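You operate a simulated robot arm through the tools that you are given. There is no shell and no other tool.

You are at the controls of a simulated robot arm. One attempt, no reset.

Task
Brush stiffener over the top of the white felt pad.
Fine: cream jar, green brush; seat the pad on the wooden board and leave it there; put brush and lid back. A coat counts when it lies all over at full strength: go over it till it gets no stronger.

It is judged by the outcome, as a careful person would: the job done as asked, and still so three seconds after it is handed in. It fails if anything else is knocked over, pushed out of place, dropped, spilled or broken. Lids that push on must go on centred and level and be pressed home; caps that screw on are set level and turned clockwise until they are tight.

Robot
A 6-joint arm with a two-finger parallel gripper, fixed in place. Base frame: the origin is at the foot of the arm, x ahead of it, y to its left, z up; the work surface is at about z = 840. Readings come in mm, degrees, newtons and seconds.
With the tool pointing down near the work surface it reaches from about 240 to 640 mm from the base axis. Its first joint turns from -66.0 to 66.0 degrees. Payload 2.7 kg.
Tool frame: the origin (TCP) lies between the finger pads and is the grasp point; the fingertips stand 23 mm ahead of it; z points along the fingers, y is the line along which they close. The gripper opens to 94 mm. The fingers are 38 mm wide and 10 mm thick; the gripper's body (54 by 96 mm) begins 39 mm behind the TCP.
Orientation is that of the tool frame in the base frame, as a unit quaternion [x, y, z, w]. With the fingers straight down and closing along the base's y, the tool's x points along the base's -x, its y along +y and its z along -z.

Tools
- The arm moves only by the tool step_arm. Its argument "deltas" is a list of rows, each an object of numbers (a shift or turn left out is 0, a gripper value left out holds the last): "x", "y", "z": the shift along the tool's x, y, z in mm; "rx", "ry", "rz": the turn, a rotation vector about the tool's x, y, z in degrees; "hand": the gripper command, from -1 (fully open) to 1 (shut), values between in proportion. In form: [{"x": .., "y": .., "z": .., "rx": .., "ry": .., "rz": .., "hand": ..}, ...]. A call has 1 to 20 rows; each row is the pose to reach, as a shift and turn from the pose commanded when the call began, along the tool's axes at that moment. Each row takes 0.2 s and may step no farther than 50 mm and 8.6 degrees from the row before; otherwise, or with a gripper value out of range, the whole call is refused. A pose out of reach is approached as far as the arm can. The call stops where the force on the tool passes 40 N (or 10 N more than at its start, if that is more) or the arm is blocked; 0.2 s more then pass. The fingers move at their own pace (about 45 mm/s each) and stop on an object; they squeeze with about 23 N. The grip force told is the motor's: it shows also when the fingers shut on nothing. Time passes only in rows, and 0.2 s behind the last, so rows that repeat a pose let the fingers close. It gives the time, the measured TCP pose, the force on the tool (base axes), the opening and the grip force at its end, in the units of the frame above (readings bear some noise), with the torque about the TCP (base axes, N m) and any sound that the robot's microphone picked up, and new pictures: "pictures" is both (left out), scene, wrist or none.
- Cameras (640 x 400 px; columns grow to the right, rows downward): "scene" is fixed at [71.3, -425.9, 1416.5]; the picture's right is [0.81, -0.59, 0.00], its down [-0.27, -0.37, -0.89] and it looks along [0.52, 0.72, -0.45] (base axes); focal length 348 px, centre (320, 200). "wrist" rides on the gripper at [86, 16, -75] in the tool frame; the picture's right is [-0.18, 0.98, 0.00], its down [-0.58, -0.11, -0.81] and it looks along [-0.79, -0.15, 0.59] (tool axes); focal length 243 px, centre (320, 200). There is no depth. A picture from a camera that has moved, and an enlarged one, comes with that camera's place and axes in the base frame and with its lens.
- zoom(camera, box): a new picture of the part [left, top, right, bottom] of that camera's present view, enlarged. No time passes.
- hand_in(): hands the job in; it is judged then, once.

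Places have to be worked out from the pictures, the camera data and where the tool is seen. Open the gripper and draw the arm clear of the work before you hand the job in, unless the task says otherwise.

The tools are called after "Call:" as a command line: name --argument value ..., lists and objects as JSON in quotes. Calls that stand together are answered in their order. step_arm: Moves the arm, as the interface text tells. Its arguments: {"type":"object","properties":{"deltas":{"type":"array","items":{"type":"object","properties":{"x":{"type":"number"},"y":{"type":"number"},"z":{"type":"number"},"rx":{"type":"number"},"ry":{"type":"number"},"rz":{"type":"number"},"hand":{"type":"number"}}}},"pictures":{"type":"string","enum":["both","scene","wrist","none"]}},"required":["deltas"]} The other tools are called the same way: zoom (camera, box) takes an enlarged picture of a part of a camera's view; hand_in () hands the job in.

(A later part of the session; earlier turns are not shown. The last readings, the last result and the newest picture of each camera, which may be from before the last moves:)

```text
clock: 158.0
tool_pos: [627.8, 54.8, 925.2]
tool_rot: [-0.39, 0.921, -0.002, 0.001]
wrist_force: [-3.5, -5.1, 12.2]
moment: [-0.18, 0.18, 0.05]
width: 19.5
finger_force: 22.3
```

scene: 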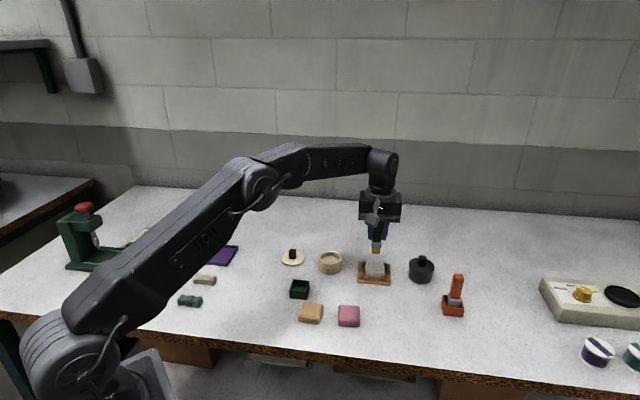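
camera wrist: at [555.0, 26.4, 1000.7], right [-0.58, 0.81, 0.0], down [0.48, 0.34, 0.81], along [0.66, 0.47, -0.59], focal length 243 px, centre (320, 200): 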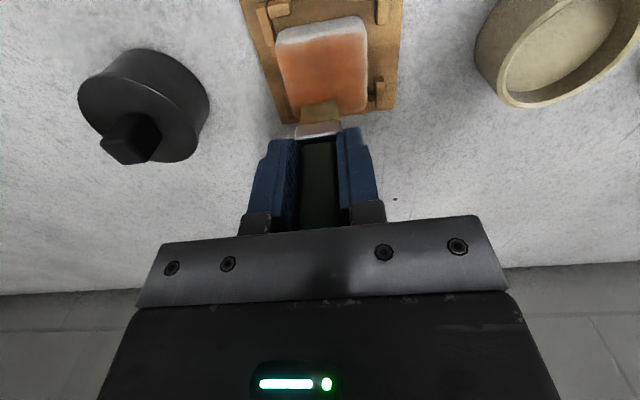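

Force is a bit high at 12 N, so I ease 0.6 mm and finish the right side, then stroke the interior once more.

Call:
step_arm --deltas '[{"x": -9, "y": 0, "z": -0.6}, {"x": -17, "y": 0, "z": -0.6}, {"x": -12, "y": 3, "z": -0.6}, {"x": -12, "y": 13, "z": -0.6}, {"x": -12, "y": 23, "z": -0.6}, {"x": -12, "y": 33, "z": -0.6}, {"x": -12, "y": 43, "z": -0.6}, {"x": -4, "y": 43, "z": -8}, {"x": -4, "y": 3, "z": -8}, {"x": -4, "y": 3, "z": -0.6}, {"x": -4, "y": 13, "z": -0.6}, {"x": -4, "y": 23, "z": -0.6}, {"x": -4, "y": 33, "z": -0.6}, {"x": -4, "y": 43, "z": -0.6}, {"x": 4, "y": 43, "z": -8}, {"x": 4, "y": 3, "z": -8}, {"x": 4, "y": 3, "z": -0.6}, {"x": 4, "y": 16, "z": -0.6}, {"x": 4, "y": 29, "z": -0.6}, {"x": 4, "y": 42, "z": -0.6}]' --pictures "none"

```text
clock: 162.2
tool_pos: [593.2, 81.5, 925.5]
tool_rot: [-0.391, 0.92, 0.0, 0.001]
wrist_force: [1.5, -1.6, 3.7]
moment: [-0.1, -0.1, -0.01]
width: 19.7
finger_force: 22.8
```

A steady 3.7 N. I finish the near lanes, then lift away over the jar for the comparison view.

Call:
step_arm --deltas '[{"x": 8, "y": 0, "z": -8}, {"x": 8, "y": -40, "z": -8}, {"x": 8, "y": -40, "z": 0}, {"x": 8, "y": -30, "z": 0}, {"x": 8, "y": -20, "z": 0}, {"x": 8, "y": -10, "z": 0}, {"x": 8, "y": 1, "z": 0}, {"x": 14, "y": 1, "z": -8}, {"x": 14, "y": -41, "z": -8}, {"x": 14, "y": -41, "z": 0}, {"x": 14, "y": -30, "z": 0}, {"x": 14, "y": -20, "z": 0}, {"x": 14, "y": -10, "z": 0}, {"x": 14, "y": 1, "z": 0}, {"x": 14, "y": 1, "z": -15}, {"x": 14, "y": 1, "z": -46.6}, {"x": 5, "y": 34, "z": -46.6}, {"x": -4, "y": 66, "z": -46.6}, {"x": -12.2, "y": 97.2, "z": -46.6}, {"x": -12.2, "y": 97.2, "z": -46.6}]' --pictures "wrist"

Call:
zoom --camera "scene" --box '[364, 255, 388, 279]'

Call:
zoom --camera "wrist" --box '[110, 30, 230, 130]'

```text
clock: 166.4
tool_pos: [530.9, 157.5, 972.8]
tool_rot: [-0.391, 0.92, 0.0, 0.001]
wrist_force: [0.2, -0.2, -0.7]
moment: [0.01, -0.03, 0.01]
width: 19.5
finger_force: 23.2
camera wrist: at [459.7, 106.1, 1047.1], right [-0.58, 0.82, 0.0], down [0.48, 0.34, 0.81], along [0.66, 0.47, -0.59], focal length 243 px, centre (320, 200)
```

wrist: 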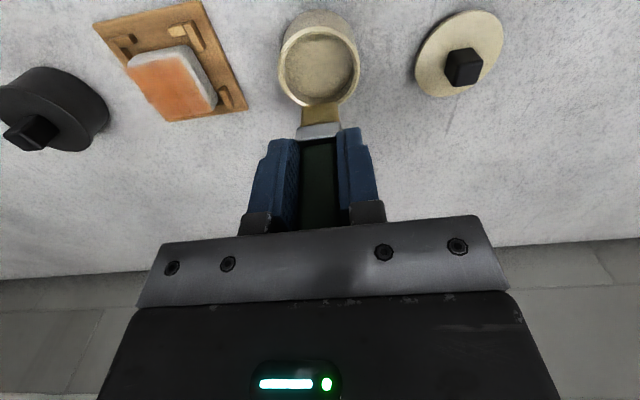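

```text
16.00 times, centred on (376, 267) of scene
camera zoom: at [71.3, -425.8, 1416.5], right [0.81, -0.59, 0.0], down [-0.27, -0.37, -0.89], along [0.52, 0.72, -0.45], focal length 5576 px, centre (-576, -872)
```

zoom: 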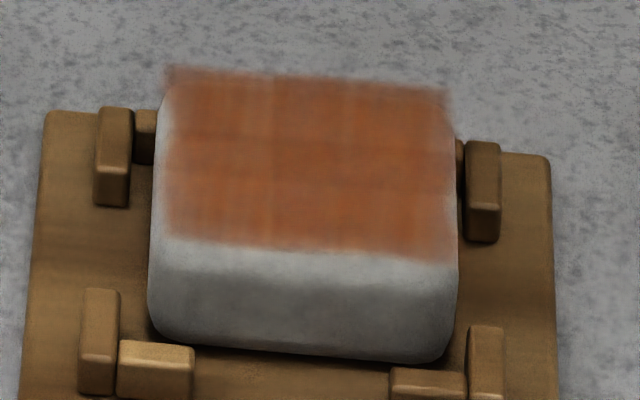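

```text
4.00 times, centred on (170, 80) of wrist
camera zoom: at [459.7, 106.1, 1047.1], right [-0.58, 0.82, 0.0], down [0.48, 0.34, 0.81], along [0.66, 0.47, -0.59], focal length 970 px, centre (920, 680)
```

zoom: 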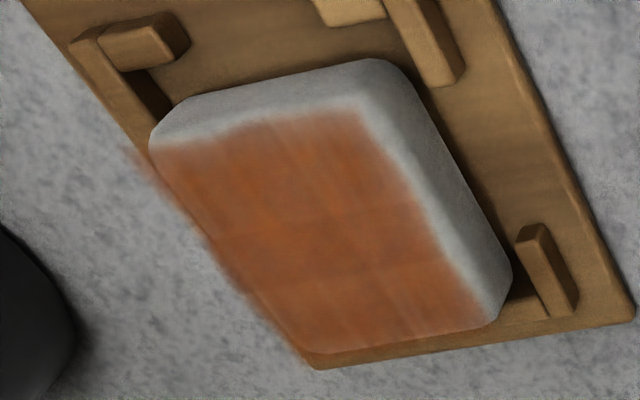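

The coat now looks uniform over the whole top, with the same depth as in the last comparisons. I take one more close look at the same box as earlier to confirm before finishing.

Call:
zoom --camera "scene" --box '[355, 245, 395, 290]'

Call:
zoom --camera "wrist" --box '[120, 40, 220, 125]'

Call:
zoom --camera "scene" --box '[290, 205, 350, 295]'

```text
8.89 times, centred on (375, 268) of scene
camera zoom: at [71.3, -425.8, 1416.5], right [0.81, -0.59, 0.0], down [-0.27, -0.37, -0.89], along [0.52, 0.72, -0.45], focal length 3098 px, centre (-169, -400)
```

zoom: 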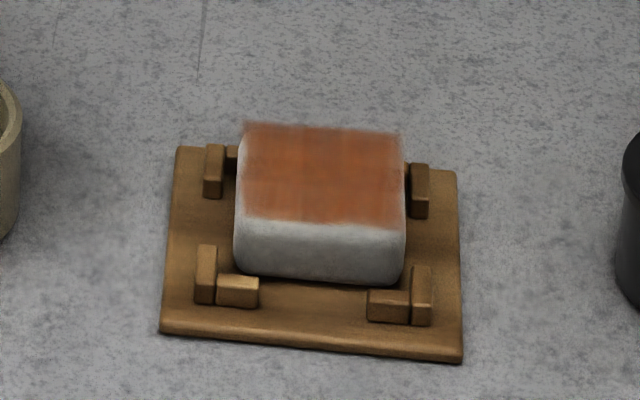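

```text
4.71 times, centred on (170, 82) of wrist
camera zoom: at [459.7, 106.1, 1047.1], right [-0.58, 0.82, 0.0], down [0.48, 0.34, 0.81], along [0.66, 0.47, -0.59], focal length 1142 px, centre (1026, 753)
```

zoom: 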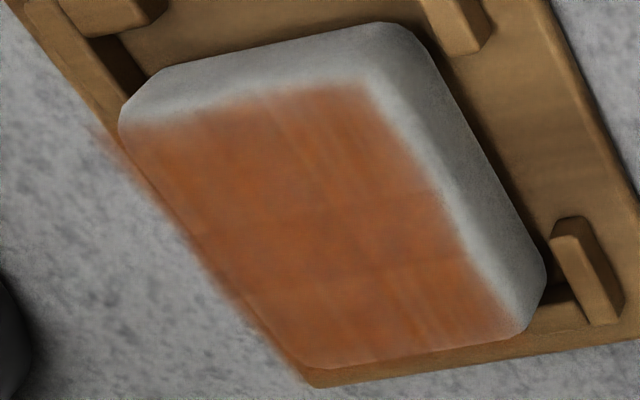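

```text
4.44 times, centred on (320, 250) of scene
camera zoom: at [71.3, -425.8, 1416.5], right [0.81, -0.59, 0.0], down [-0.27, -0.37, -0.89], along [0.52, 0.72, -0.45], focal length 1549 px, centre (320, -22)
```

zoom: 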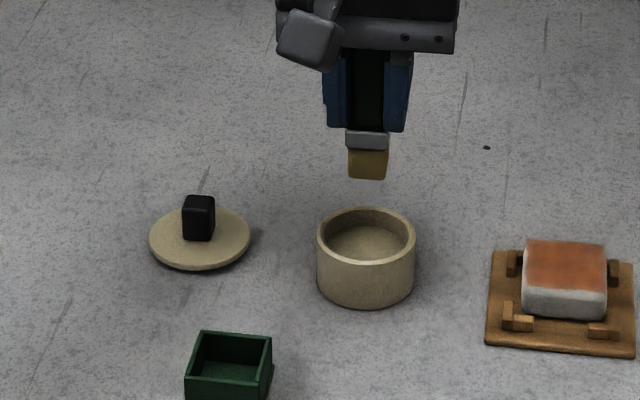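

The coat looks even and the brush is still wet. As a final confirmation I run one more light pass in straight lanes, and if nothing changes I stop.

Call:
step_arm --deltas '[{"x": -3.3, "y": -32}, {"x": -6.6, "y": -64}, {"x": -9.8, "y": -96.2}, {"x": -9.8, "y": -96.2, "z": 25}, {"x": -9.8, "y": -96.2, "z": 40}, {"x": -9.8, "y": -96.2, "z": 46.7}, {"x": -0.8, "y": -96.2, "z": 46.7}, {"x": 8.2, "y": -96.2, "z": 46.7}, {"x": 17.2, "y": -96.2, "z": 46.7}, {"x": 27.2, "y": -96.2, "z": 46.7}, {"x": 27.2, "y": -106.2, "z": 46.7}, {"x": 17.2, "y": -106.2, "z": 46.7}, {"x": 8.2, "y": -106.2, "z": 46.7}, {"x": -0.8, "y": -106.2, "z": 46.7}, {"x": -9.8, "y": -106.2, "z": 46.7}, {"x": -9.8, "y": -116.2, "z": 46.7}, {"x": -0.8, "y": -116.2, "z": 46.7}, {"x": 8.2, "y": -116.2, "z": 46.7}, {"x": 17.2, "y": -116.2, "z": 46.7}, {"x": 27.2, "y": -116.2, "z": 46.7}]' --pictures "none"

```text
clock: 170.6
tool_pos: [596.2, 56.8, 925.8]
tool_rot: [-0.391, 0.92, 0.0, 0.002]
wrist_force: [2.1, 2.9, 7.7]
moment: [0.22, -0.2, 0.02]
width: 19.8
finger_force: 22.9
```

Contact is good at 7.7 N. I finish the last two lanes and lift away over the jar.

Call:
step_arm --deltas '[{"x": 0, "y": -10}, {"x": -9, "y": -10}, {"x": -18, "y": -10}, {"x": -27, "y": -10}, {"x": -37, "y": -10}, {"x": -35, "y": -21}, {"x": -26, "y": -21}, {"x": -17, "y": -21}, {"x": -8, "y": -21}, {"x": 0, "y": -21}, {"x": 0, "y": -21, "z": -12}, {"x": 0, "y": -21, "z": -46.7}, {"x": -7, "y": 13, "z": -46.7}, {"x": -14, "y": 47, "z": -46.7}, {"x": -21, "y": 81, "z": -46.7}, {"x": -27.2, "y": 116.2, "z": -46.7}, {"x": -27.2, "y": 116.2, "z": -46.7}]' --pictures "wrist"

Call:
zoom --camera "scene" --box '[364, 255, 388, 279]'

Call:
zoom --camera "wrist" --box '[120, 40, 220, 125]'

Call:
zoom --camera "wrist" --box '[250, 20, 390, 160]'

```text
clock: 174.2
tool_pos: [531.2, 158.2, 971.5]
tool_rot: [-0.391, 0.92, 0.0, 0.0]
wrist_force: [0.2, 0.7, 0.5]
moment: [-0.02, -0.01, -0.02]
width: 19.7
finger_force: 23.3
camera wrist: at [460.0, 106.3, 1046.4], right [-0.58, 0.82, 0.0], down [0.48, 0.34, 0.81], along [0.66, 0.47, -0.59], focal length 243 px, centre (320, 200)
```

wrist: 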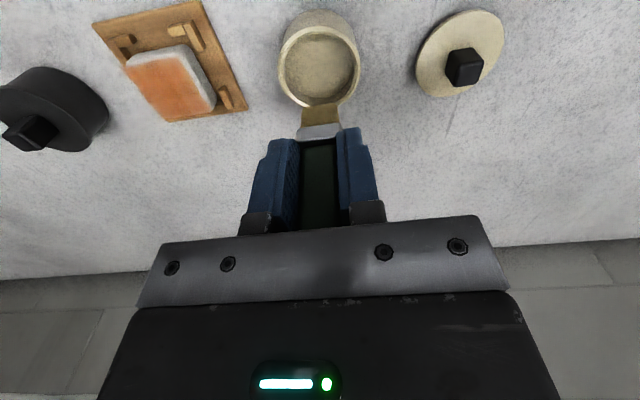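

```text
16.00 times, centred on (376, 267) of scene
camera zoom: at [71.3, -425.8, 1416.5], right [0.81, -0.59, 0.0], down [-0.27, -0.37, -0.89], along [0.52, 0.72, -0.45], focal length 5576 px, centre (-576, -872)
```

zoom: 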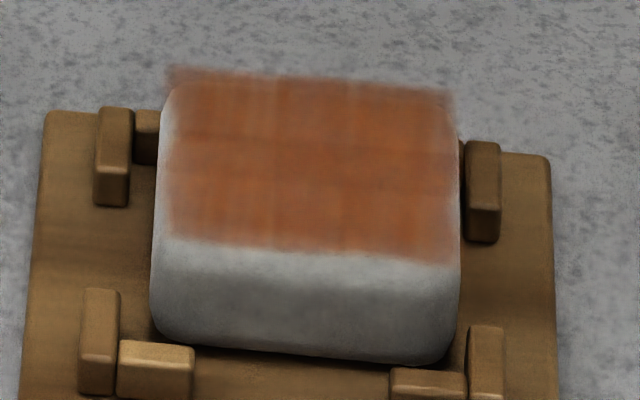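

```text
4.71 times, centred on (170, 82) of wrist
camera zoom: at [460.0, 106.3, 1046.4], right [-0.58, 0.82, 0.0], down [0.48, 0.34, 0.81], along [0.66, 0.47, -0.59], focal length 1142 px, centre (1026, 753)
```

zoom: 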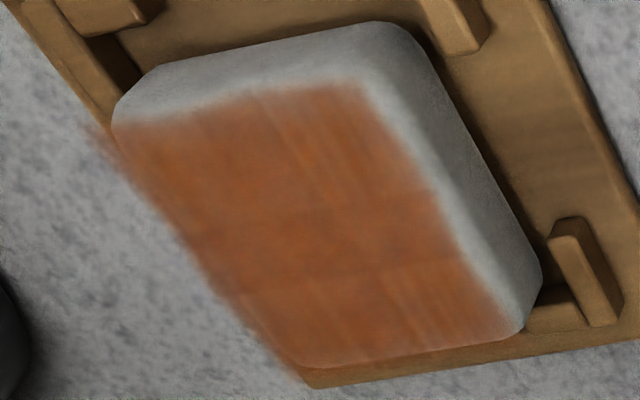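

```text
2.86 times, centred on (320, 90) of wrist
camera zoom: at [460.0, 106.3, 1046.4], right [-0.58, 0.82, 0.0], down [0.48, 0.34, 0.81], along [0.66, 0.47, -0.59], focal length 693 px, centre (320, 514)
```

zoom: 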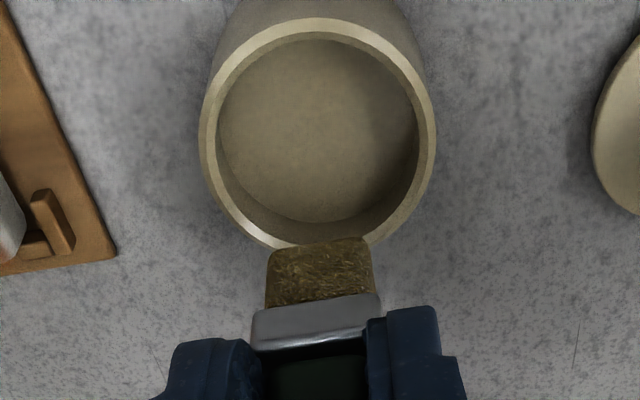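

The coat is unchanged after this pass, so it is at full strength. Before returning the brush I check how it sits in the grip, since it has slid up and perhaps sideways.

Call:
zoom --camera "wrist" --box '[260, 90, 380, 240]'

Call:
zoom --camera "scene" --box '[305, 195, 355, 255]'

```text
2.67 times, centred on (320, 165) of wrist
camera zoom: at [460.0, 106.3, 1046.4], right [-0.58, 0.82, 0.0], down [0.48, 0.34, 0.81], along [0.66, 0.47, -0.59], focal length 647 px, centre (320, 293)
```

zoom: 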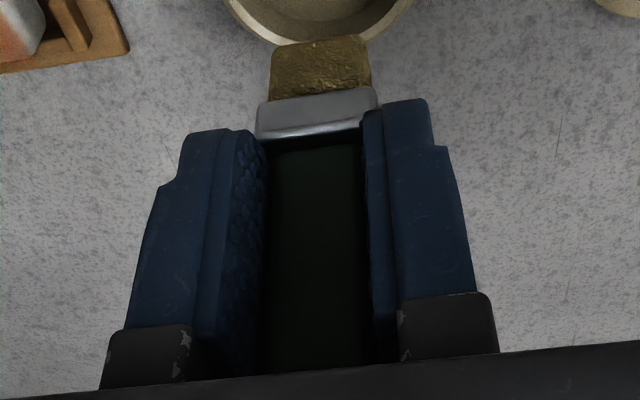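

```text
6.67 times, centred on (330, 225) of scene
camera zoom: at [71.3, -425.8, 1416.5], right [0.81, -0.59, 0.0], down [-0.27, -0.37, -0.89], along [0.52, 0.72, -0.45], focal length 2323 px, centre (253, 33)
```

zoom: 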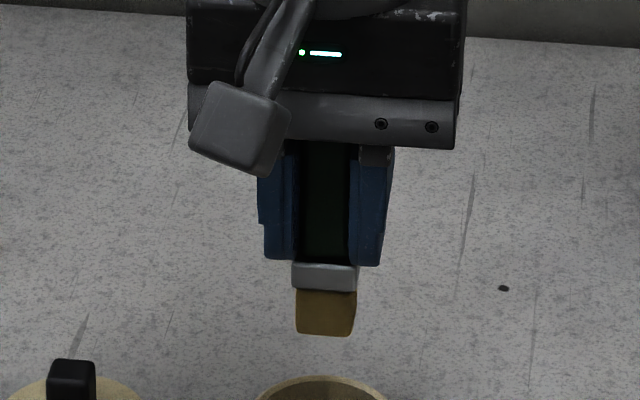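

The brush has slid about 7 mm up and about 8 mm toward tool -x in the grip, still upright. I carry it back over the holder with that sideways offset compensated and look before lowering.

Call:
step_arm --deltas '[{"x": 38, "y": 20}, {"x": 76, "y": 40}, {"x": 113.5, "y": 60.7}, {"x": 113.5, "y": 60.7}, {"x": 113.5, "y": 60.7}]' --pictures "both"

Call:
zoom --camera "wrist" --box '[250, 0, 390, 150]'

Call:
zoom --camera "scene" --box '[270, 215, 330, 305]'

```text
clock: 175.4
tool_pos: [408.9, 118.2, 971.6]
tool_rot: [-0.391, 0.92, 0.0, 0.0]
wrist_force: [-0.3, -0.7, 0.1]
moment: [-0.04, 0.02, 0.01]
width: 19.7
finger_force: 22.5
camera wrist: at [337.2, 66.1, 1046.8], right [-0.58, 0.82, 0.0], down [0.48, 0.34, 0.81], along [0.66, 0.47, -0.59], focal length 243 px, centre (320, 200)
```

scene: 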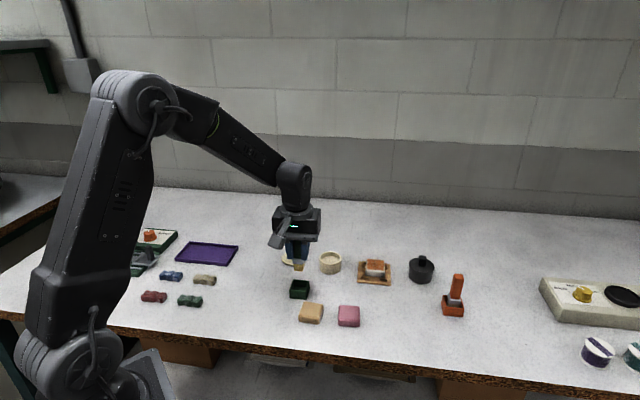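
wrist: 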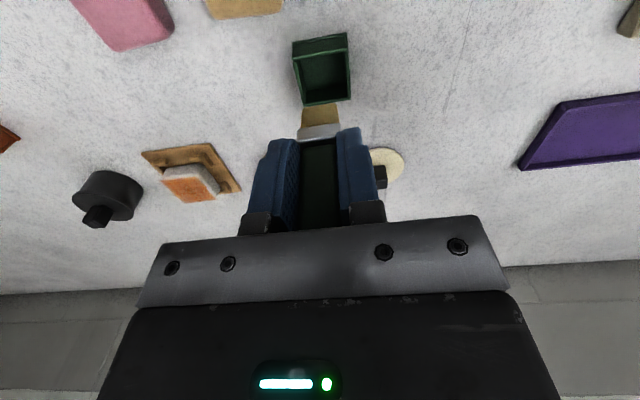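

```text
2.67 times, centred on (320, 75) of wrist
camera zoom: at [337.2, 66.1, 1046.8], right [-0.58, 0.82, 0.0], down [0.48, 0.34, 0.81], along [0.66, 0.47, -0.59], focal length 647 px, centre (320, 533)
```

zoom: 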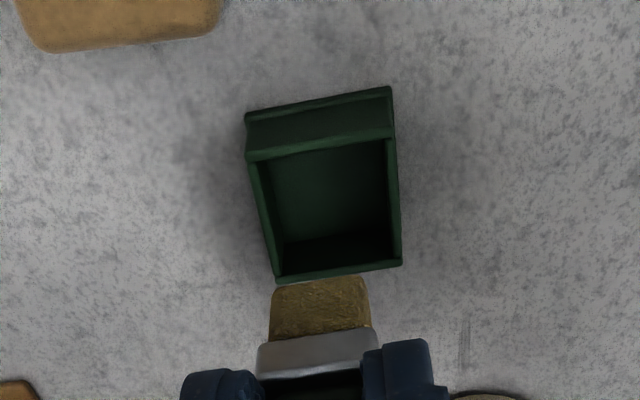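

```text
4.44 times, centred on (300, 260) of scene
camera zoom: at [71.3, -425.9, 1416.5], right [0.81, -0.59, 0.0], down [-0.27, -0.37, -0.89], along [0.52, 0.72, -0.45], focal length 1549 px, centre (409, -67)
```

zoom: 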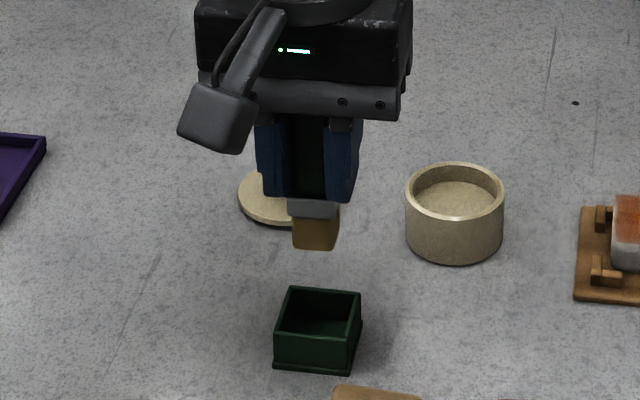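

The measured holder centre and bristle centre line up within about 1 mm. I lower until the bristles are just above the holder's rim and check.

Call:
step_arm --deltas '[{"x": -0.6, "z": 15}, {"x": -0.6, "z": 30}, {"x": -0.6, "z": 42}, {"x": -0.6, "z": 48}, {"x": -0.6, "z": 48}]' --pictures "wrist"

Call:
zoom --camera "wrist" --box '[250, 20, 390, 160]'

Call:
zoom --camera "scene" --box '[275, 240, 325, 305]'

```text
clock: 176.6
tool_pos: [409.1, 118.6, 923.7]
tool_rot: [-0.391, 0.92, 0.0, -0.001]
wrist_force: [0.4, -0.3, -0.3]
moment: [0.01, 0.03, -0.04]
width: 19.3
finger_force: 22.9
camera wrist: at [337.5, 66.7, 998.8], right [-0.58, 0.82, 0.0], down [0.48, 0.34, 0.81], along [0.66, 0.47, -0.59], focal length 243 px, centre (320, 200)
```

wrist: 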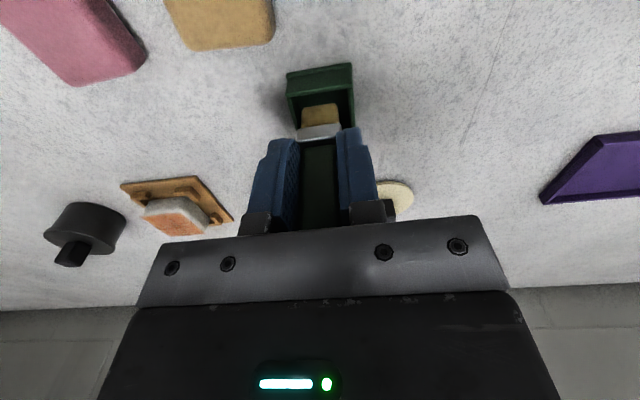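

```text
2.86 times, centred on (320, 90) of wrist
camera zoom: at [337.5, 66.7, 998.8], right [-0.58, 0.82, 0.0], down [0.48, 0.34, 0.81], along [0.66, 0.47, -0.59], focal length 693 px, centre (320, 514)
```

zoom: 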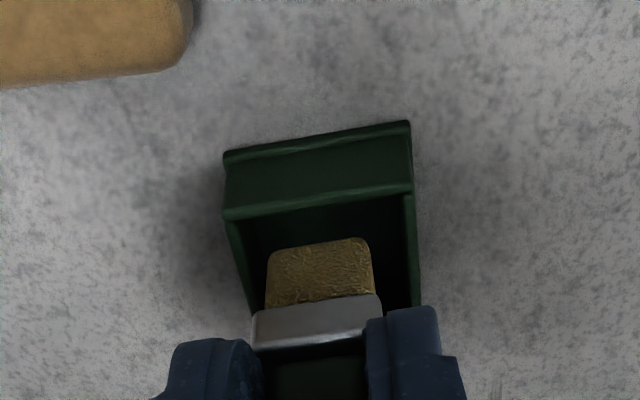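

```text
6.15 times, centred on (300, 272) of scene
camera zoom: at [71.3, -425.9, 1416.5], right [0.81, -0.59, 0.0], down [-0.27, -0.37, -0.89], along [0.52, 0.72, -0.45], focal length 2144 px, centre (443, -246)
```

zoom: 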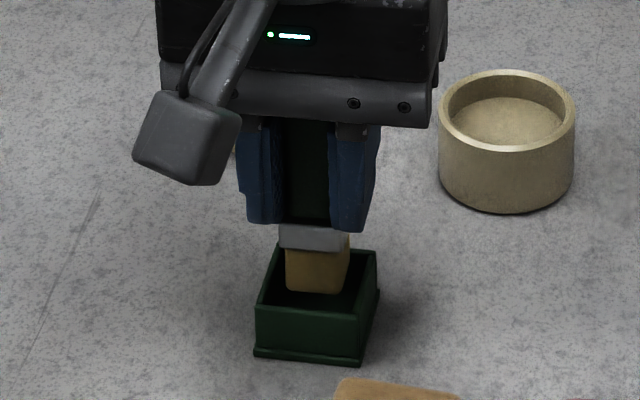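

The bristles are over the opening, well centred side to side but a little toward the near wall. I shift 2 mm and lower into the holder.

Call:
step_arm --deltas '[{"x": -2, "z": 0}, {"x": -2, "z": 5}, {"x": -2, "z": 10}, {"x": -2, "z": 14}, {"x": -2, "z": 16}, {"x": -2, "z": 16}]' --pictures "wrist"

Call:
zoom --camera "wrist" --box '[250, 20, 390, 160]'

Call:
zoom --camera "scene" --box '[275, 240, 325, 305]'

```text
clock: 178.0
tool_pos: [411.8, 119.8, 908.2]
tool_rot: [-0.391, 0.921, 0.0, 0.0]
wrist_force: [0.0, 0.9, -0.1]
moment: [0.01, -0.04, 0.01]
width: 19.8
finger_force: 23.3
camera wrist: at [339.1, 68.1, 982.8], right [-0.58, 0.82, 0.0], down [0.48, 0.34, 0.81], along [0.66, 0.47, -0.59], focal length 243 px, centre (320, 200)
```

wrist: 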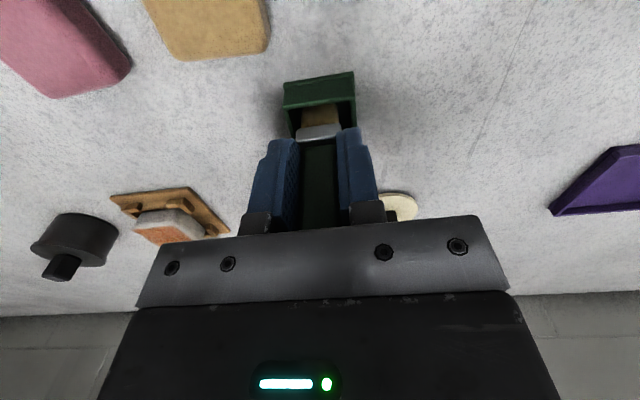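

```text
2.86 times, centred on (320, 90) of wrist
camera zoom: at [339.1, 68.1, 982.8], right [-0.58, 0.82, 0.0], down [0.48, 0.34, 0.81], along [0.66, 0.47, -0.59], focal length 693 px, centre (320, 514)
```

zoom: 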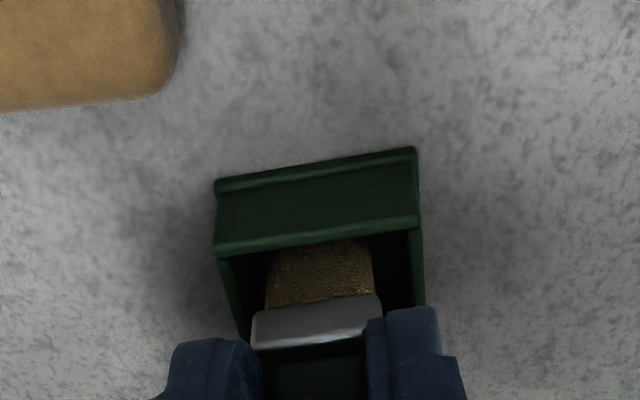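

```text
6.15 times, centred on (300, 272) of scene
camera zoom: at [71.3, -425.9, 1416.5], right [0.81, -0.59, 0.0], down [-0.27, -0.37, -0.89], along [0.52, 0.72, -0.45], focal length 2144 px, centre (443, -246)
```

zoom: 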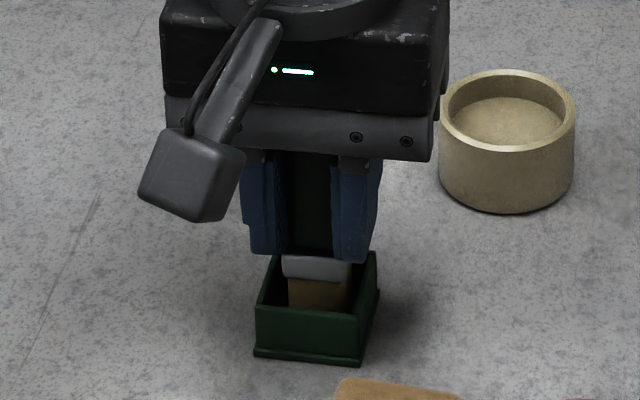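

The brush is inside the holder with no contact. I continue down in 1 mm steps until it touches the floor.

Call:
step_arm --deltas '[{"z": 1}, {"z": 2}, {"z": 3}, {"z": 3}]' --pictures "none"

```text
clock: 179.0
tool_pos: [411.7, 120.8, 905.8]
tool_rot: [-0.391, 0.92, 0.0, 0.001]
wrist_force: [-0.4, 1.5, -1.0]
moment: [0.01, 0.0, 0.07]
width: 19.4
finger_force: 23.7
```

Still free, so I go another 2 to 3 mm in small steps.

Call:
step_arm --deltas '[{"z": 1}, {"z": 2}, {"z": 2}]' --pictures "none"

Call:
zoom --camera "scene" --box '[275, 240, 325, 305]'

```text
clock: 179.8
tool_pos: [411.5, 120.8, 902.1]
tool_rot: [-0.39, 0.921, 0.0, 0.0]
wrist_force: [0.9, 0.0, 0.0]
moment: [-0.03, 0.02, 0.0]
width: 19.6
finger_force: 22.7
```

```text
6.15 times, centred on (300, 272) of scene
camera zoom: at [71.3, -425.9, 1416.5], right [0.81, -0.59, 0.0], down [-0.27, -0.37, -0.89], along [0.52, 0.72, -0.45], focal length 2144 px, centre (443, -246)
```

zoom: 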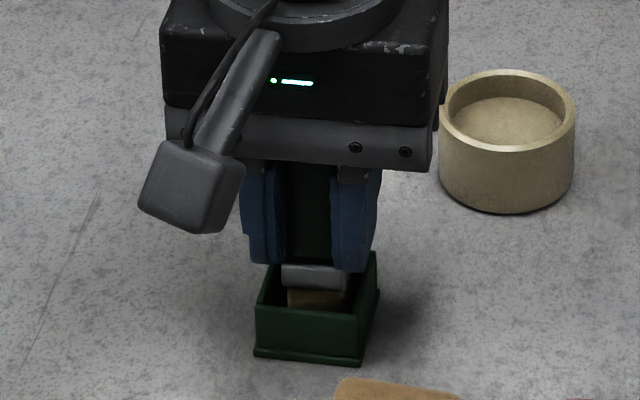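

The ferrule now sits at about the same height over the rim as it did originally. I take two more small steps to feel for the floor.

Call:
step_arm --deltas '[{"z": 0.7}, {"z": 1.4}, {"z": 1.4}]' --pictures "none"

```text
clock: 180.6
tool_pos: [411.1, 120.6, 903.0]
tool_rot: [-0.391, 0.92, 0.0, 0.001]
wrist_force: [-3.8, -2.7, 19.4]
moment: [0.0, 0.18, 0.04]
width: 19.5
finger_force: 23.0
```

The floor is found, with 19 N as it bottomed out. I back off 1 mm, then open the fingers moderately and check that the brush stands.

Call:
step_arm --deltas '[{"z": -0.8}, {"z": -1.2}, {"z": -1.2, "hand": 0.45}, {"z": -1.2, "hand": 0.3}, {"z": -1.2, "hand": 0.1}, {"z": -1.2, "hand": 0.1}]' --pictures "wrist"

Call:
zoom --camera "scene" --box '[275, 240, 325, 305]'

Call:
zoom --camera "wrist" --box '[240, 50, 400, 220]'

```text
clock: 182.0
tool_pos: [410.6, 119.9, 902.6]
tool_rot: [-0.39, 0.921, 0.0, 0.001]
wrist_force: [0.1, 0.3, -0.9]
moment: [-0.01, 0.03, 0.01]
width: 42.4
finger_force: 0.1
camera wrist: at [339.3, 68.5, 977.8], right [-0.58, 0.82, 0.0], down [0.48, 0.34, 0.81], along [0.66, 0.47, -0.59], focal length 243 px, centre (320, 200)
```

wrist: 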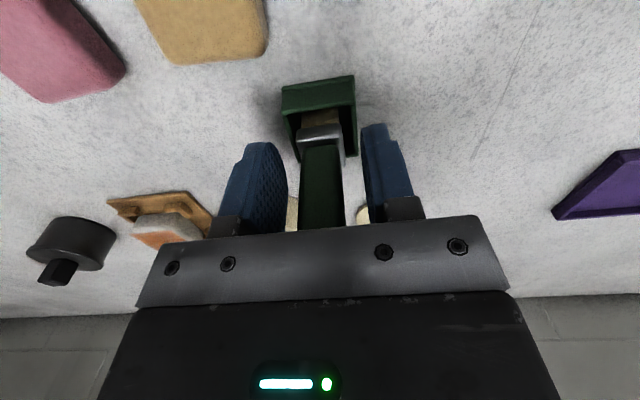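

```text
6.15 times, centred on (300, 272) of scene
camera zoom: at [71.3, -425.9, 1416.5], right [0.81, -0.59, 0.0], down [-0.27, -0.37, -0.89], along [0.52, 0.72, -0.45], focal length 2144 px, centre (443, -246)
```

zoom: 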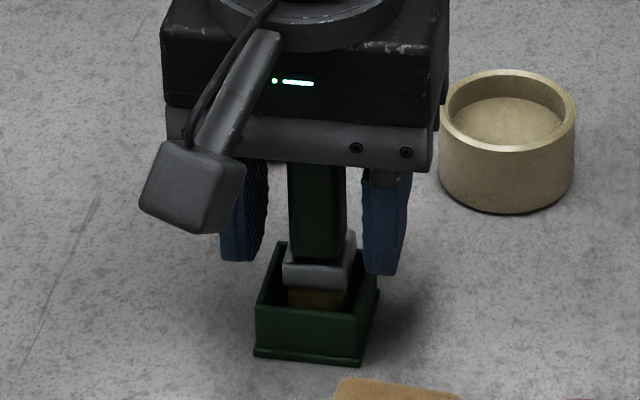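

```text
2.35 times, centred on (320, 135) of wrist
camera zoom: at [339.3, 68.5, 977.8], right [-0.58, 0.82, 0.0], down [0.48, 0.34, 0.81], along [0.66, 0.47, -0.59], focal length 571 px, centre (320, 353)
```

zoom: 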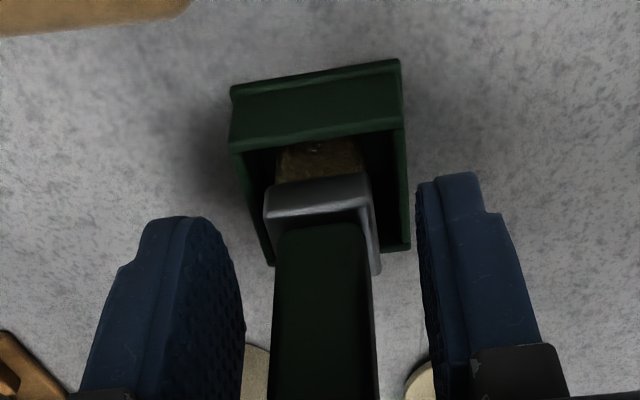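

The brush stands upright and free in its holder. I rise straight up well above the handle.

Call:
step_arm --deltas '[{"z": -15}, {"z": -40}, {"z": -70}, {"z": -100}, {"z": -100}]' --pictures "both"

Call:
zoom --camera "scene" --box '[275, 240, 345, 305]'

Call:
zoom --camera "wrist" --box '[240, 0, 400, 150]'

```text
clock: 183.2
tool_pos: [412.4, 119.3, 1003.3]
tool_rot: [-0.391, 0.92, 0.0, 0.0]
wrist_force: [0.2, 0.7, 0.4]
moment: [-0.01, -0.02, -0.02]
width: 42.2
finger_force: 0.1
camera wrist: at [340.1, 68.1, 1078.4], right [-0.58, 0.82, 0.0], down [0.48, 0.34, 0.81], along [0.66, 0.47, -0.59], focal length 243 px, centre (320, 200)
```

scene: 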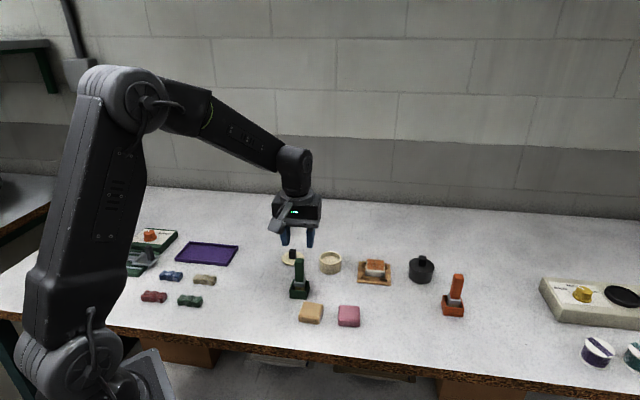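
wrist: 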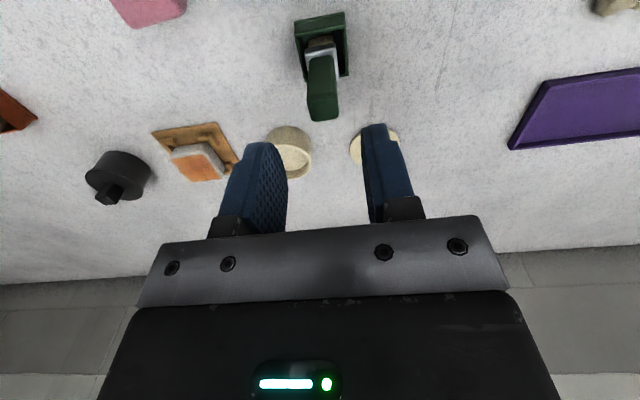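

```text
6.15 times, centred on (310, 272) of scene
camera zoom: at [71.3, -425.9, 1416.5], right [0.81, -0.59, 0.0], down [-0.27, -0.37, -0.89], along [0.52, 0.72, -0.45], focal length 2144 px, centre (382, -246)
```

zoom: 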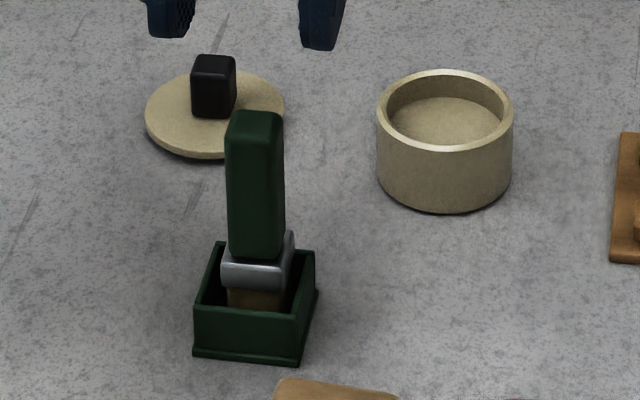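

```text
2.67 times, centred on (320, 75) of wrist
camera zoom: at [340.1, 68.1, 1078.4], right [-0.58, 0.82, 0.0], down [0.48, 0.34, 0.81], along [0.66, 0.47, -0.59], focal length 647 px, centre (320, 533)
```

zoom: 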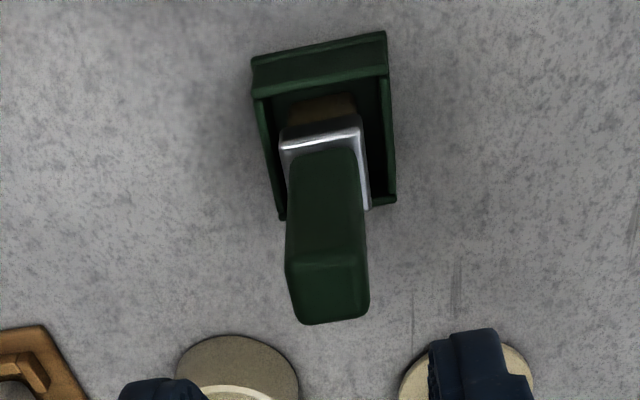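

The brush is home just as it was. Now I move over the lid to pick it up.

Call:
step_arm --deltas '[{"x": -44, "y": 15}, {"x": -88, "y": 30}, {"x": -131.2, "y": 45}, {"x": -131.2, "y": 45, "z": 40}, {"x": -131.2, "y": 45, "z": 40}]' --pictures "wrist"

Call:
zoom --camera "wrist" --box '[250, 0, 390, 130]'

```text
clock: 184.4
tool_pos: [470.3, 245.0, 963.7]
tool_rot: [-0.391, 0.92, 0.0, 0.0]
wrist_force: [0.4, 0.0, -0.5]
moment: [0.02, 0.0, 0.0]
width: 42.4
finger_force: 0.0
camera wrist: at [398.0, 193.8, 1037.8], right [-0.58, 0.82, 0.0], down [0.48, 0.34, 0.81], along [0.66, 0.47, -0.59], focal length 243 px, centre (320, 200)
```

wrist: 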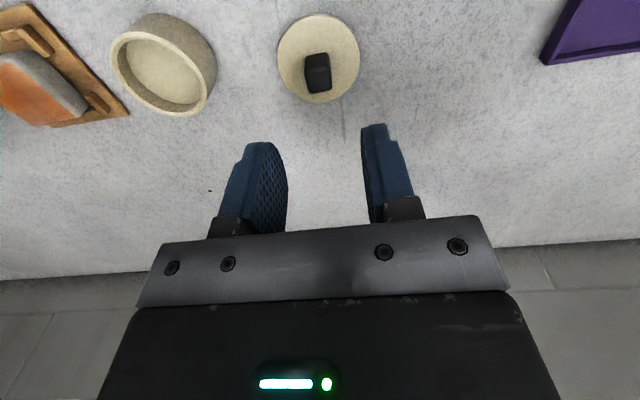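

```text
3.08 times, centred on (320, 65) of wrist
camera zoom: at [398.0, 193.8, 1037.8], right [-0.58, 0.82, 0.0], down [0.48, 0.34, 0.81], along [0.66, 0.47, -0.59], focal length 746 px, centre (320, 615)
```

zoom: 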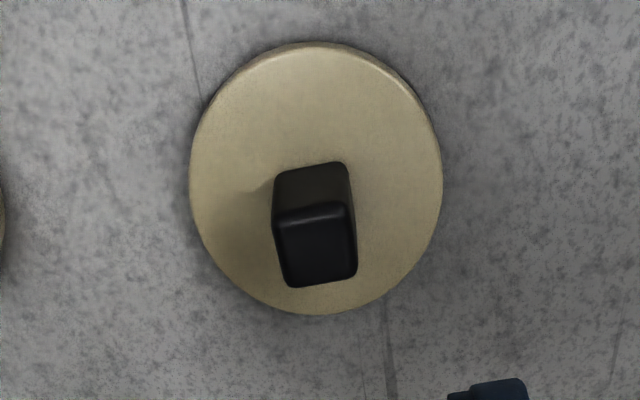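

The lid and knob lie within about 1 mm of the tool centre and are aligned. I descend to the same relative height as before and grip the knob.

Call:
step_arm --deltas '[{"x": -0.4, "y": -0.8, "z": 25}, {"x": -0.4, "y": -0.8, "z": 50}, {"x": -0.4, "y": -0.8, "z": 72}, {"x": -0.4, "y": -0.8, "z": 84}, {"x": -0.4, "y": -0.8, "z": 89}, {"x": -0.4, "y": -0.8, "z": 89}]' --pictures "wrist"

Call:
zoom --camera "wrist" --box '[240, 60, 400, 220]'

Call:
zoom --camera "scene" --box '[265, 225, 325, 280]'

```text
clock: 185.8
tool_pos: [471.1, 246.0, 872.5]
tool_rot: [-0.391, 0.921, 0.0, 0.0]
wrist_force: [0.0, 0.1, -0.1]
moment: [-0.01, -0.01, 0.01]
width: 42.3
finger_force: 0.0
camera wrist: at [399.0, 193.6, 948.7], right [-0.58, 0.82, 0.0], down [0.48, 0.34, 0.81], along [0.66, 0.47, -0.59], focal length 243 px, centre (320, 200)
```

wrist: 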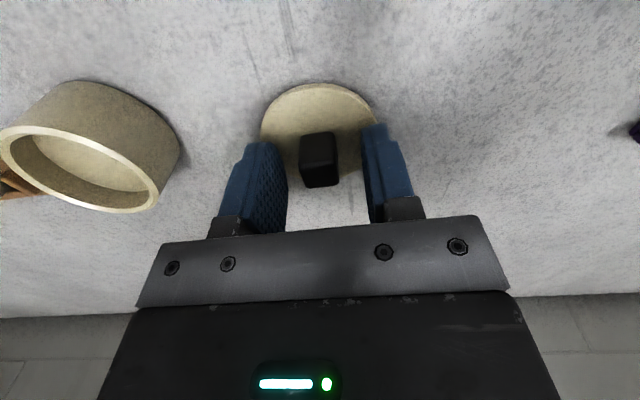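

```text
2.50 times, centred on (320, 140) of wrist
camera zoom: at [399.0, 193.6, 948.7], right [-0.58, 0.82, 0.0], down [0.48, 0.34, 0.81], along [0.66, 0.47, -0.59], focal length 606 px, centre (320, 350)
```

zoom: 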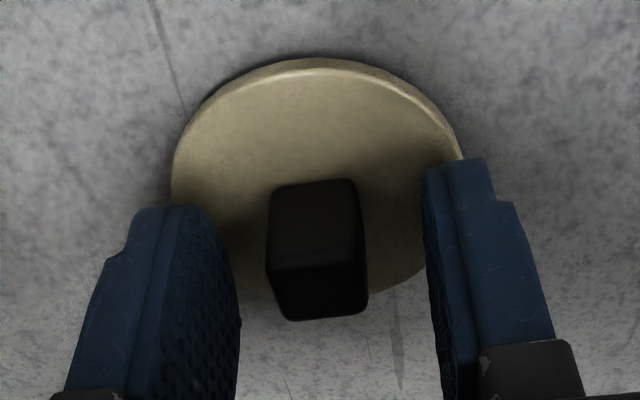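

```text
7.27 times, centred on (295, 252) of scene
camera zoom: at [71.3, -425.9, 1416.5], right [0.81, -0.59, 0.0], down [-0.27, -0.37, -0.89], along [0.52, 0.72, -0.45], focal length 2534 px, centre (502, -182)
```

zoom: 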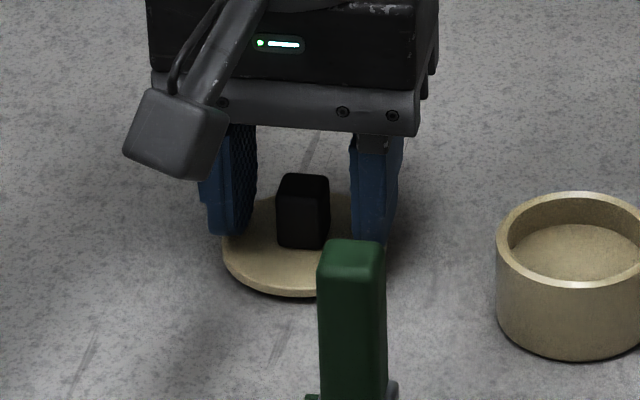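

The fingers straddle the knob evenly with the tips clear of the lid. I close and check the grip.

Call:
step_arm --deltas '[{"hand": 0.5}, {"hand": 1}, {"hand": 1}, {"hand": 1}, {"hand": 1}]' --pictures "wrist"

Call:
zoom --camera "wrist" --box '[240, 60, 400, 220]'

```text
clock: 187.0
tool_pos: [470.6, 245.5, 873.1]
tool_rot: [-0.391, 0.92, 0.0, 0.0]
wrist_force: [-0.6, 0.2, -0.3]
moment: [0.02, -0.03, 0.02]
width: 17.3
finger_force: 23.2
camera wrist: at [399.0, 193.5, 948.9], right [-0.58, 0.82, 0.0], down [0.48, 0.34, 0.81], along [0.66, 0.47, -0.59], focal length 243 px, centre (320, 200)
```

wrist: 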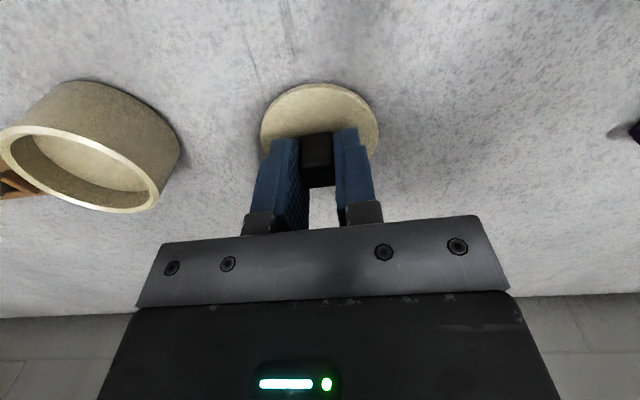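

```text
2.50 times, centred on (320, 140) of wrist
camera zoom: at [399.0, 193.5, 948.9], right [-0.58, 0.82, 0.0], down [0.48, 0.34, 0.81], along [0.66, 0.47, -0.59], focal length 606 px, centre (320, 350)
```

zoom: 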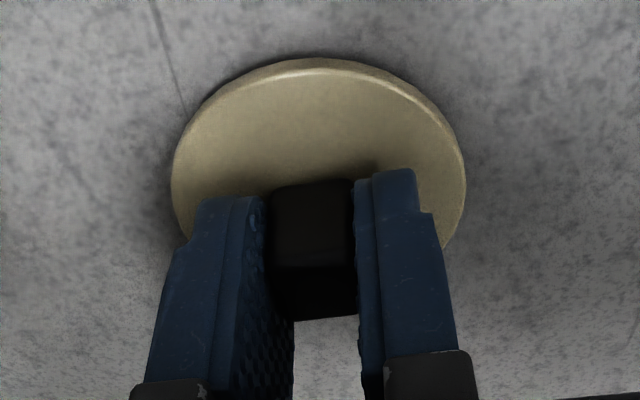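

The lid is gripped at 17.3 mm. I lift it and carry it back over the jar, then check alignment before lowering.

Call:
step_arm --deltas '[{"z": -5}, {"z": -30}, {"z": -70}, {"z": -110}, {"x": 7, "y": -35, "z": -110}, {"x": 14, "y": -70, "z": -110}, {"x": 21.4, "y": -104.5, "z": -110}, {"x": 21.4, "y": -104.5, "z": -110}]' --pictures "both"

Call:
zoom --camera "wrist" --box '[240, 0, 400, 180]'

Call:
zoom --camera "scene" --box '[300, 210, 360, 285]'

```text
clock: 188.8
tool_pos: [532.8, 157.7, 983.3]
tool_rot: [-0.391, 0.92, 0.0, 0.0]
wrist_force: [-0.5, 0.9, -0.4]
moment: [0.05, 0.02, -0.01]
width: 17.3
finger_force: 23.2
camera wrist: at [460.1, 105.6, 1058.7], right [-0.58, 0.82, 0.0], down [0.48, 0.34, 0.81], along [0.66, 0.47, -0.59], focal length 243 px, centre (320, 200)
```

scene: 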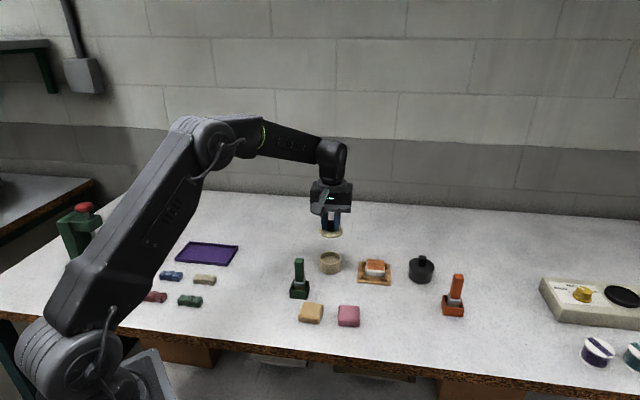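
wrist: 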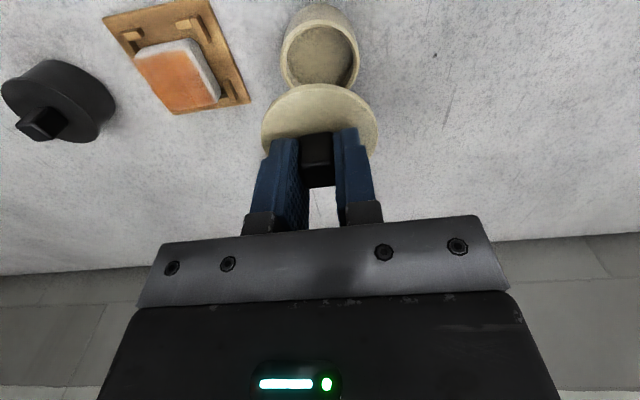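

```text
2.22 times, centred on (320, 90) of wrist
camera zoom: at [460.1, 105.6, 1058.7], right [-0.58, 0.82, 0.0], down [0.48, 0.34, 0.81], along [0.66, 0.47, -0.59], focal length 539 px, centre (320, 444)
```

zoom: 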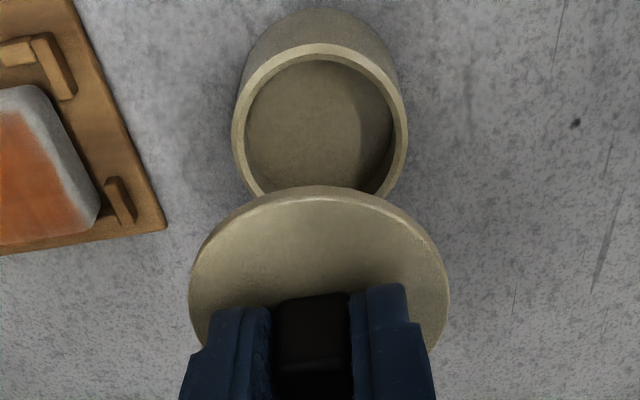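

```text
5.33 times, centred on (330, 248) of scene
camera zoom: at [71.3, -425.9, 1416.5], right [0.81, -0.59, 0.0], down [-0.27, -0.37, -0.89], along [0.52, 0.72, -0.45], focal length 1859 px, centre (267, -53)
```

zoom: 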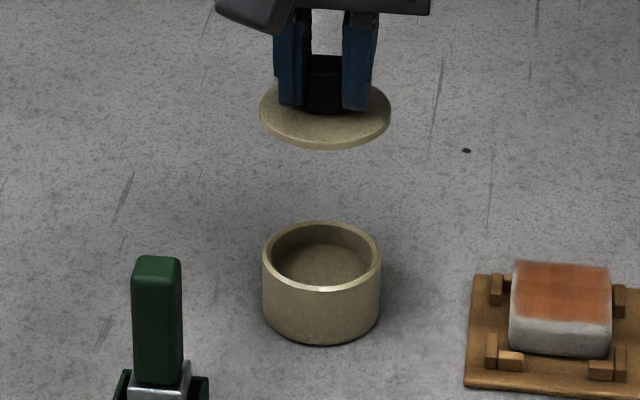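

The lid and jar rims are concentric in the wrist view, matching the picture from when I first lifted it. I lower to a few millimetres above the jar and verify.

Call:
step_arm --deltas '[{"z": 25}, {"z": 50}, {"z": 65}, {"z": 72}, {"z": 72}]' --pictures "wrist"

Call:
zoom --camera "wrist" --box '[240, 40, 400, 180]'

Call:
zoom --camera "scene" --box '[305, 235, 360, 285]'

```text
clock: 190.0
tool_pos: [531.6, 157.7, 911.5]
tool_rot: [-0.391, 0.92, 0.0, 0.0]
wrist_force: [0.1, 0.5, -0.8]
moment: [-0.01, -0.01, 0.01]
width: 17.5
finger_force: 23.0
camera wrist: at [459.5, 105.7, 986.4], right [-0.58, 0.82, 0.0], down [0.48, 0.34, 0.81], along [0.66, 0.47, -0.59], focal length 243 px, centre (320, 200)
```

wrist: 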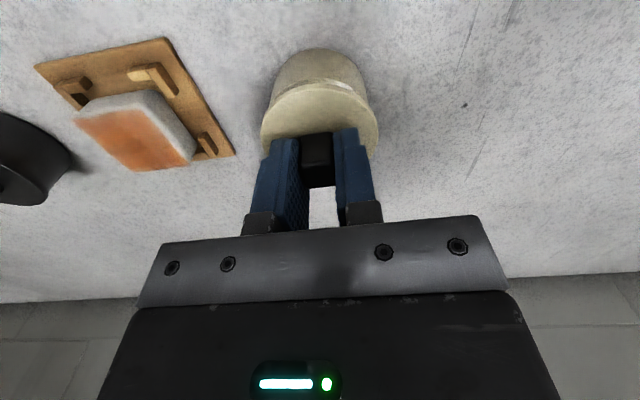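

```text
2.86 times, centred on (320, 110) of wrist
camera zoom: at [459.5, 105.7, 986.4], right [-0.58, 0.82, 0.0], down [0.48, 0.34, 0.81], along [0.66, 0.47, -0.59], focal length 693 px, centre (320, 457)
```

zoom: 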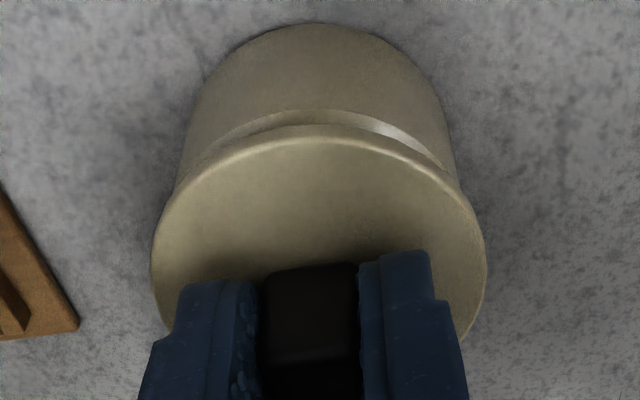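

```text
8.00 times, centred on (332, 260) of scene
camera zoom: at [71.3, -425.9, 1416.5], right [0.81, -0.59, 0.0], down [-0.27, -0.37, -0.89], along [0.52, 0.72, -0.45], focal length 2788 px, centre (220, -280)
```

zoom: 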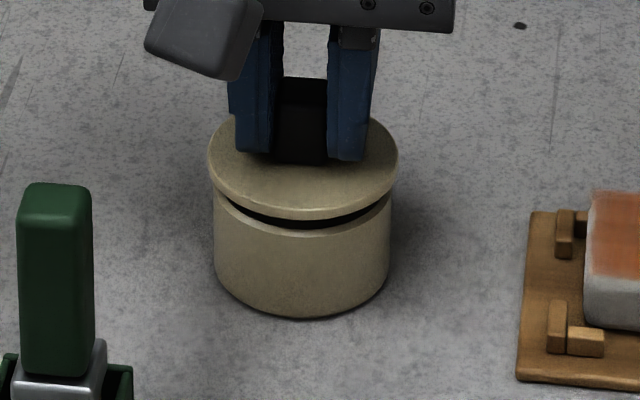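

The lid is concentric with the jar in both views, within about 0.6 mm. I lower it onto the jar in small steps.

Call:
step_arm --deltas '[{"z": 2}, {"z": 4}, {"z": 5.5}, {"z": 6.5}, {"z": 6.5}]' --pictures "wrist"

Call:
zoom --camera "scene" --box '[305, 235, 360, 285]'

```text
clock: 191.2
tool_pos: [530.9, 157.5, 904.3]
tool_rot: [-0.39, 0.921, -0.001, 0.0]
wrist_force: [-0.6, 0.7, 0.0]
moment: [0.01, 0.03, -0.01]
width: 17.1
finger_force: 23.7
camera wrist: at [459.3, 105.6, 980.0], right [-0.58, 0.82, 0.0], down [0.48, 0.34, 0.81], along [0.66, 0.47, -0.59], focal length 243 px, centre (320, 200)
```

wrist: 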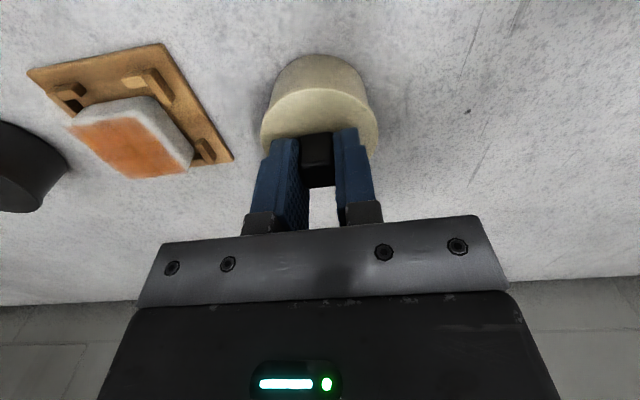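

```text
8.00 times, centred on (332, 260) of scene
camera zoom: at [71.3, -425.9, 1416.5], right [0.81, -0.59, 0.0], down [-0.27, -0.37, -0.89], along [0.52, 0.72, -0.45], focal length 2788 px, centre (220, -280)
```

zoom: 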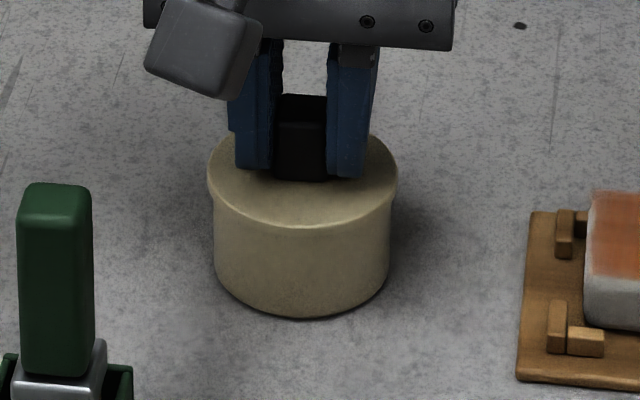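

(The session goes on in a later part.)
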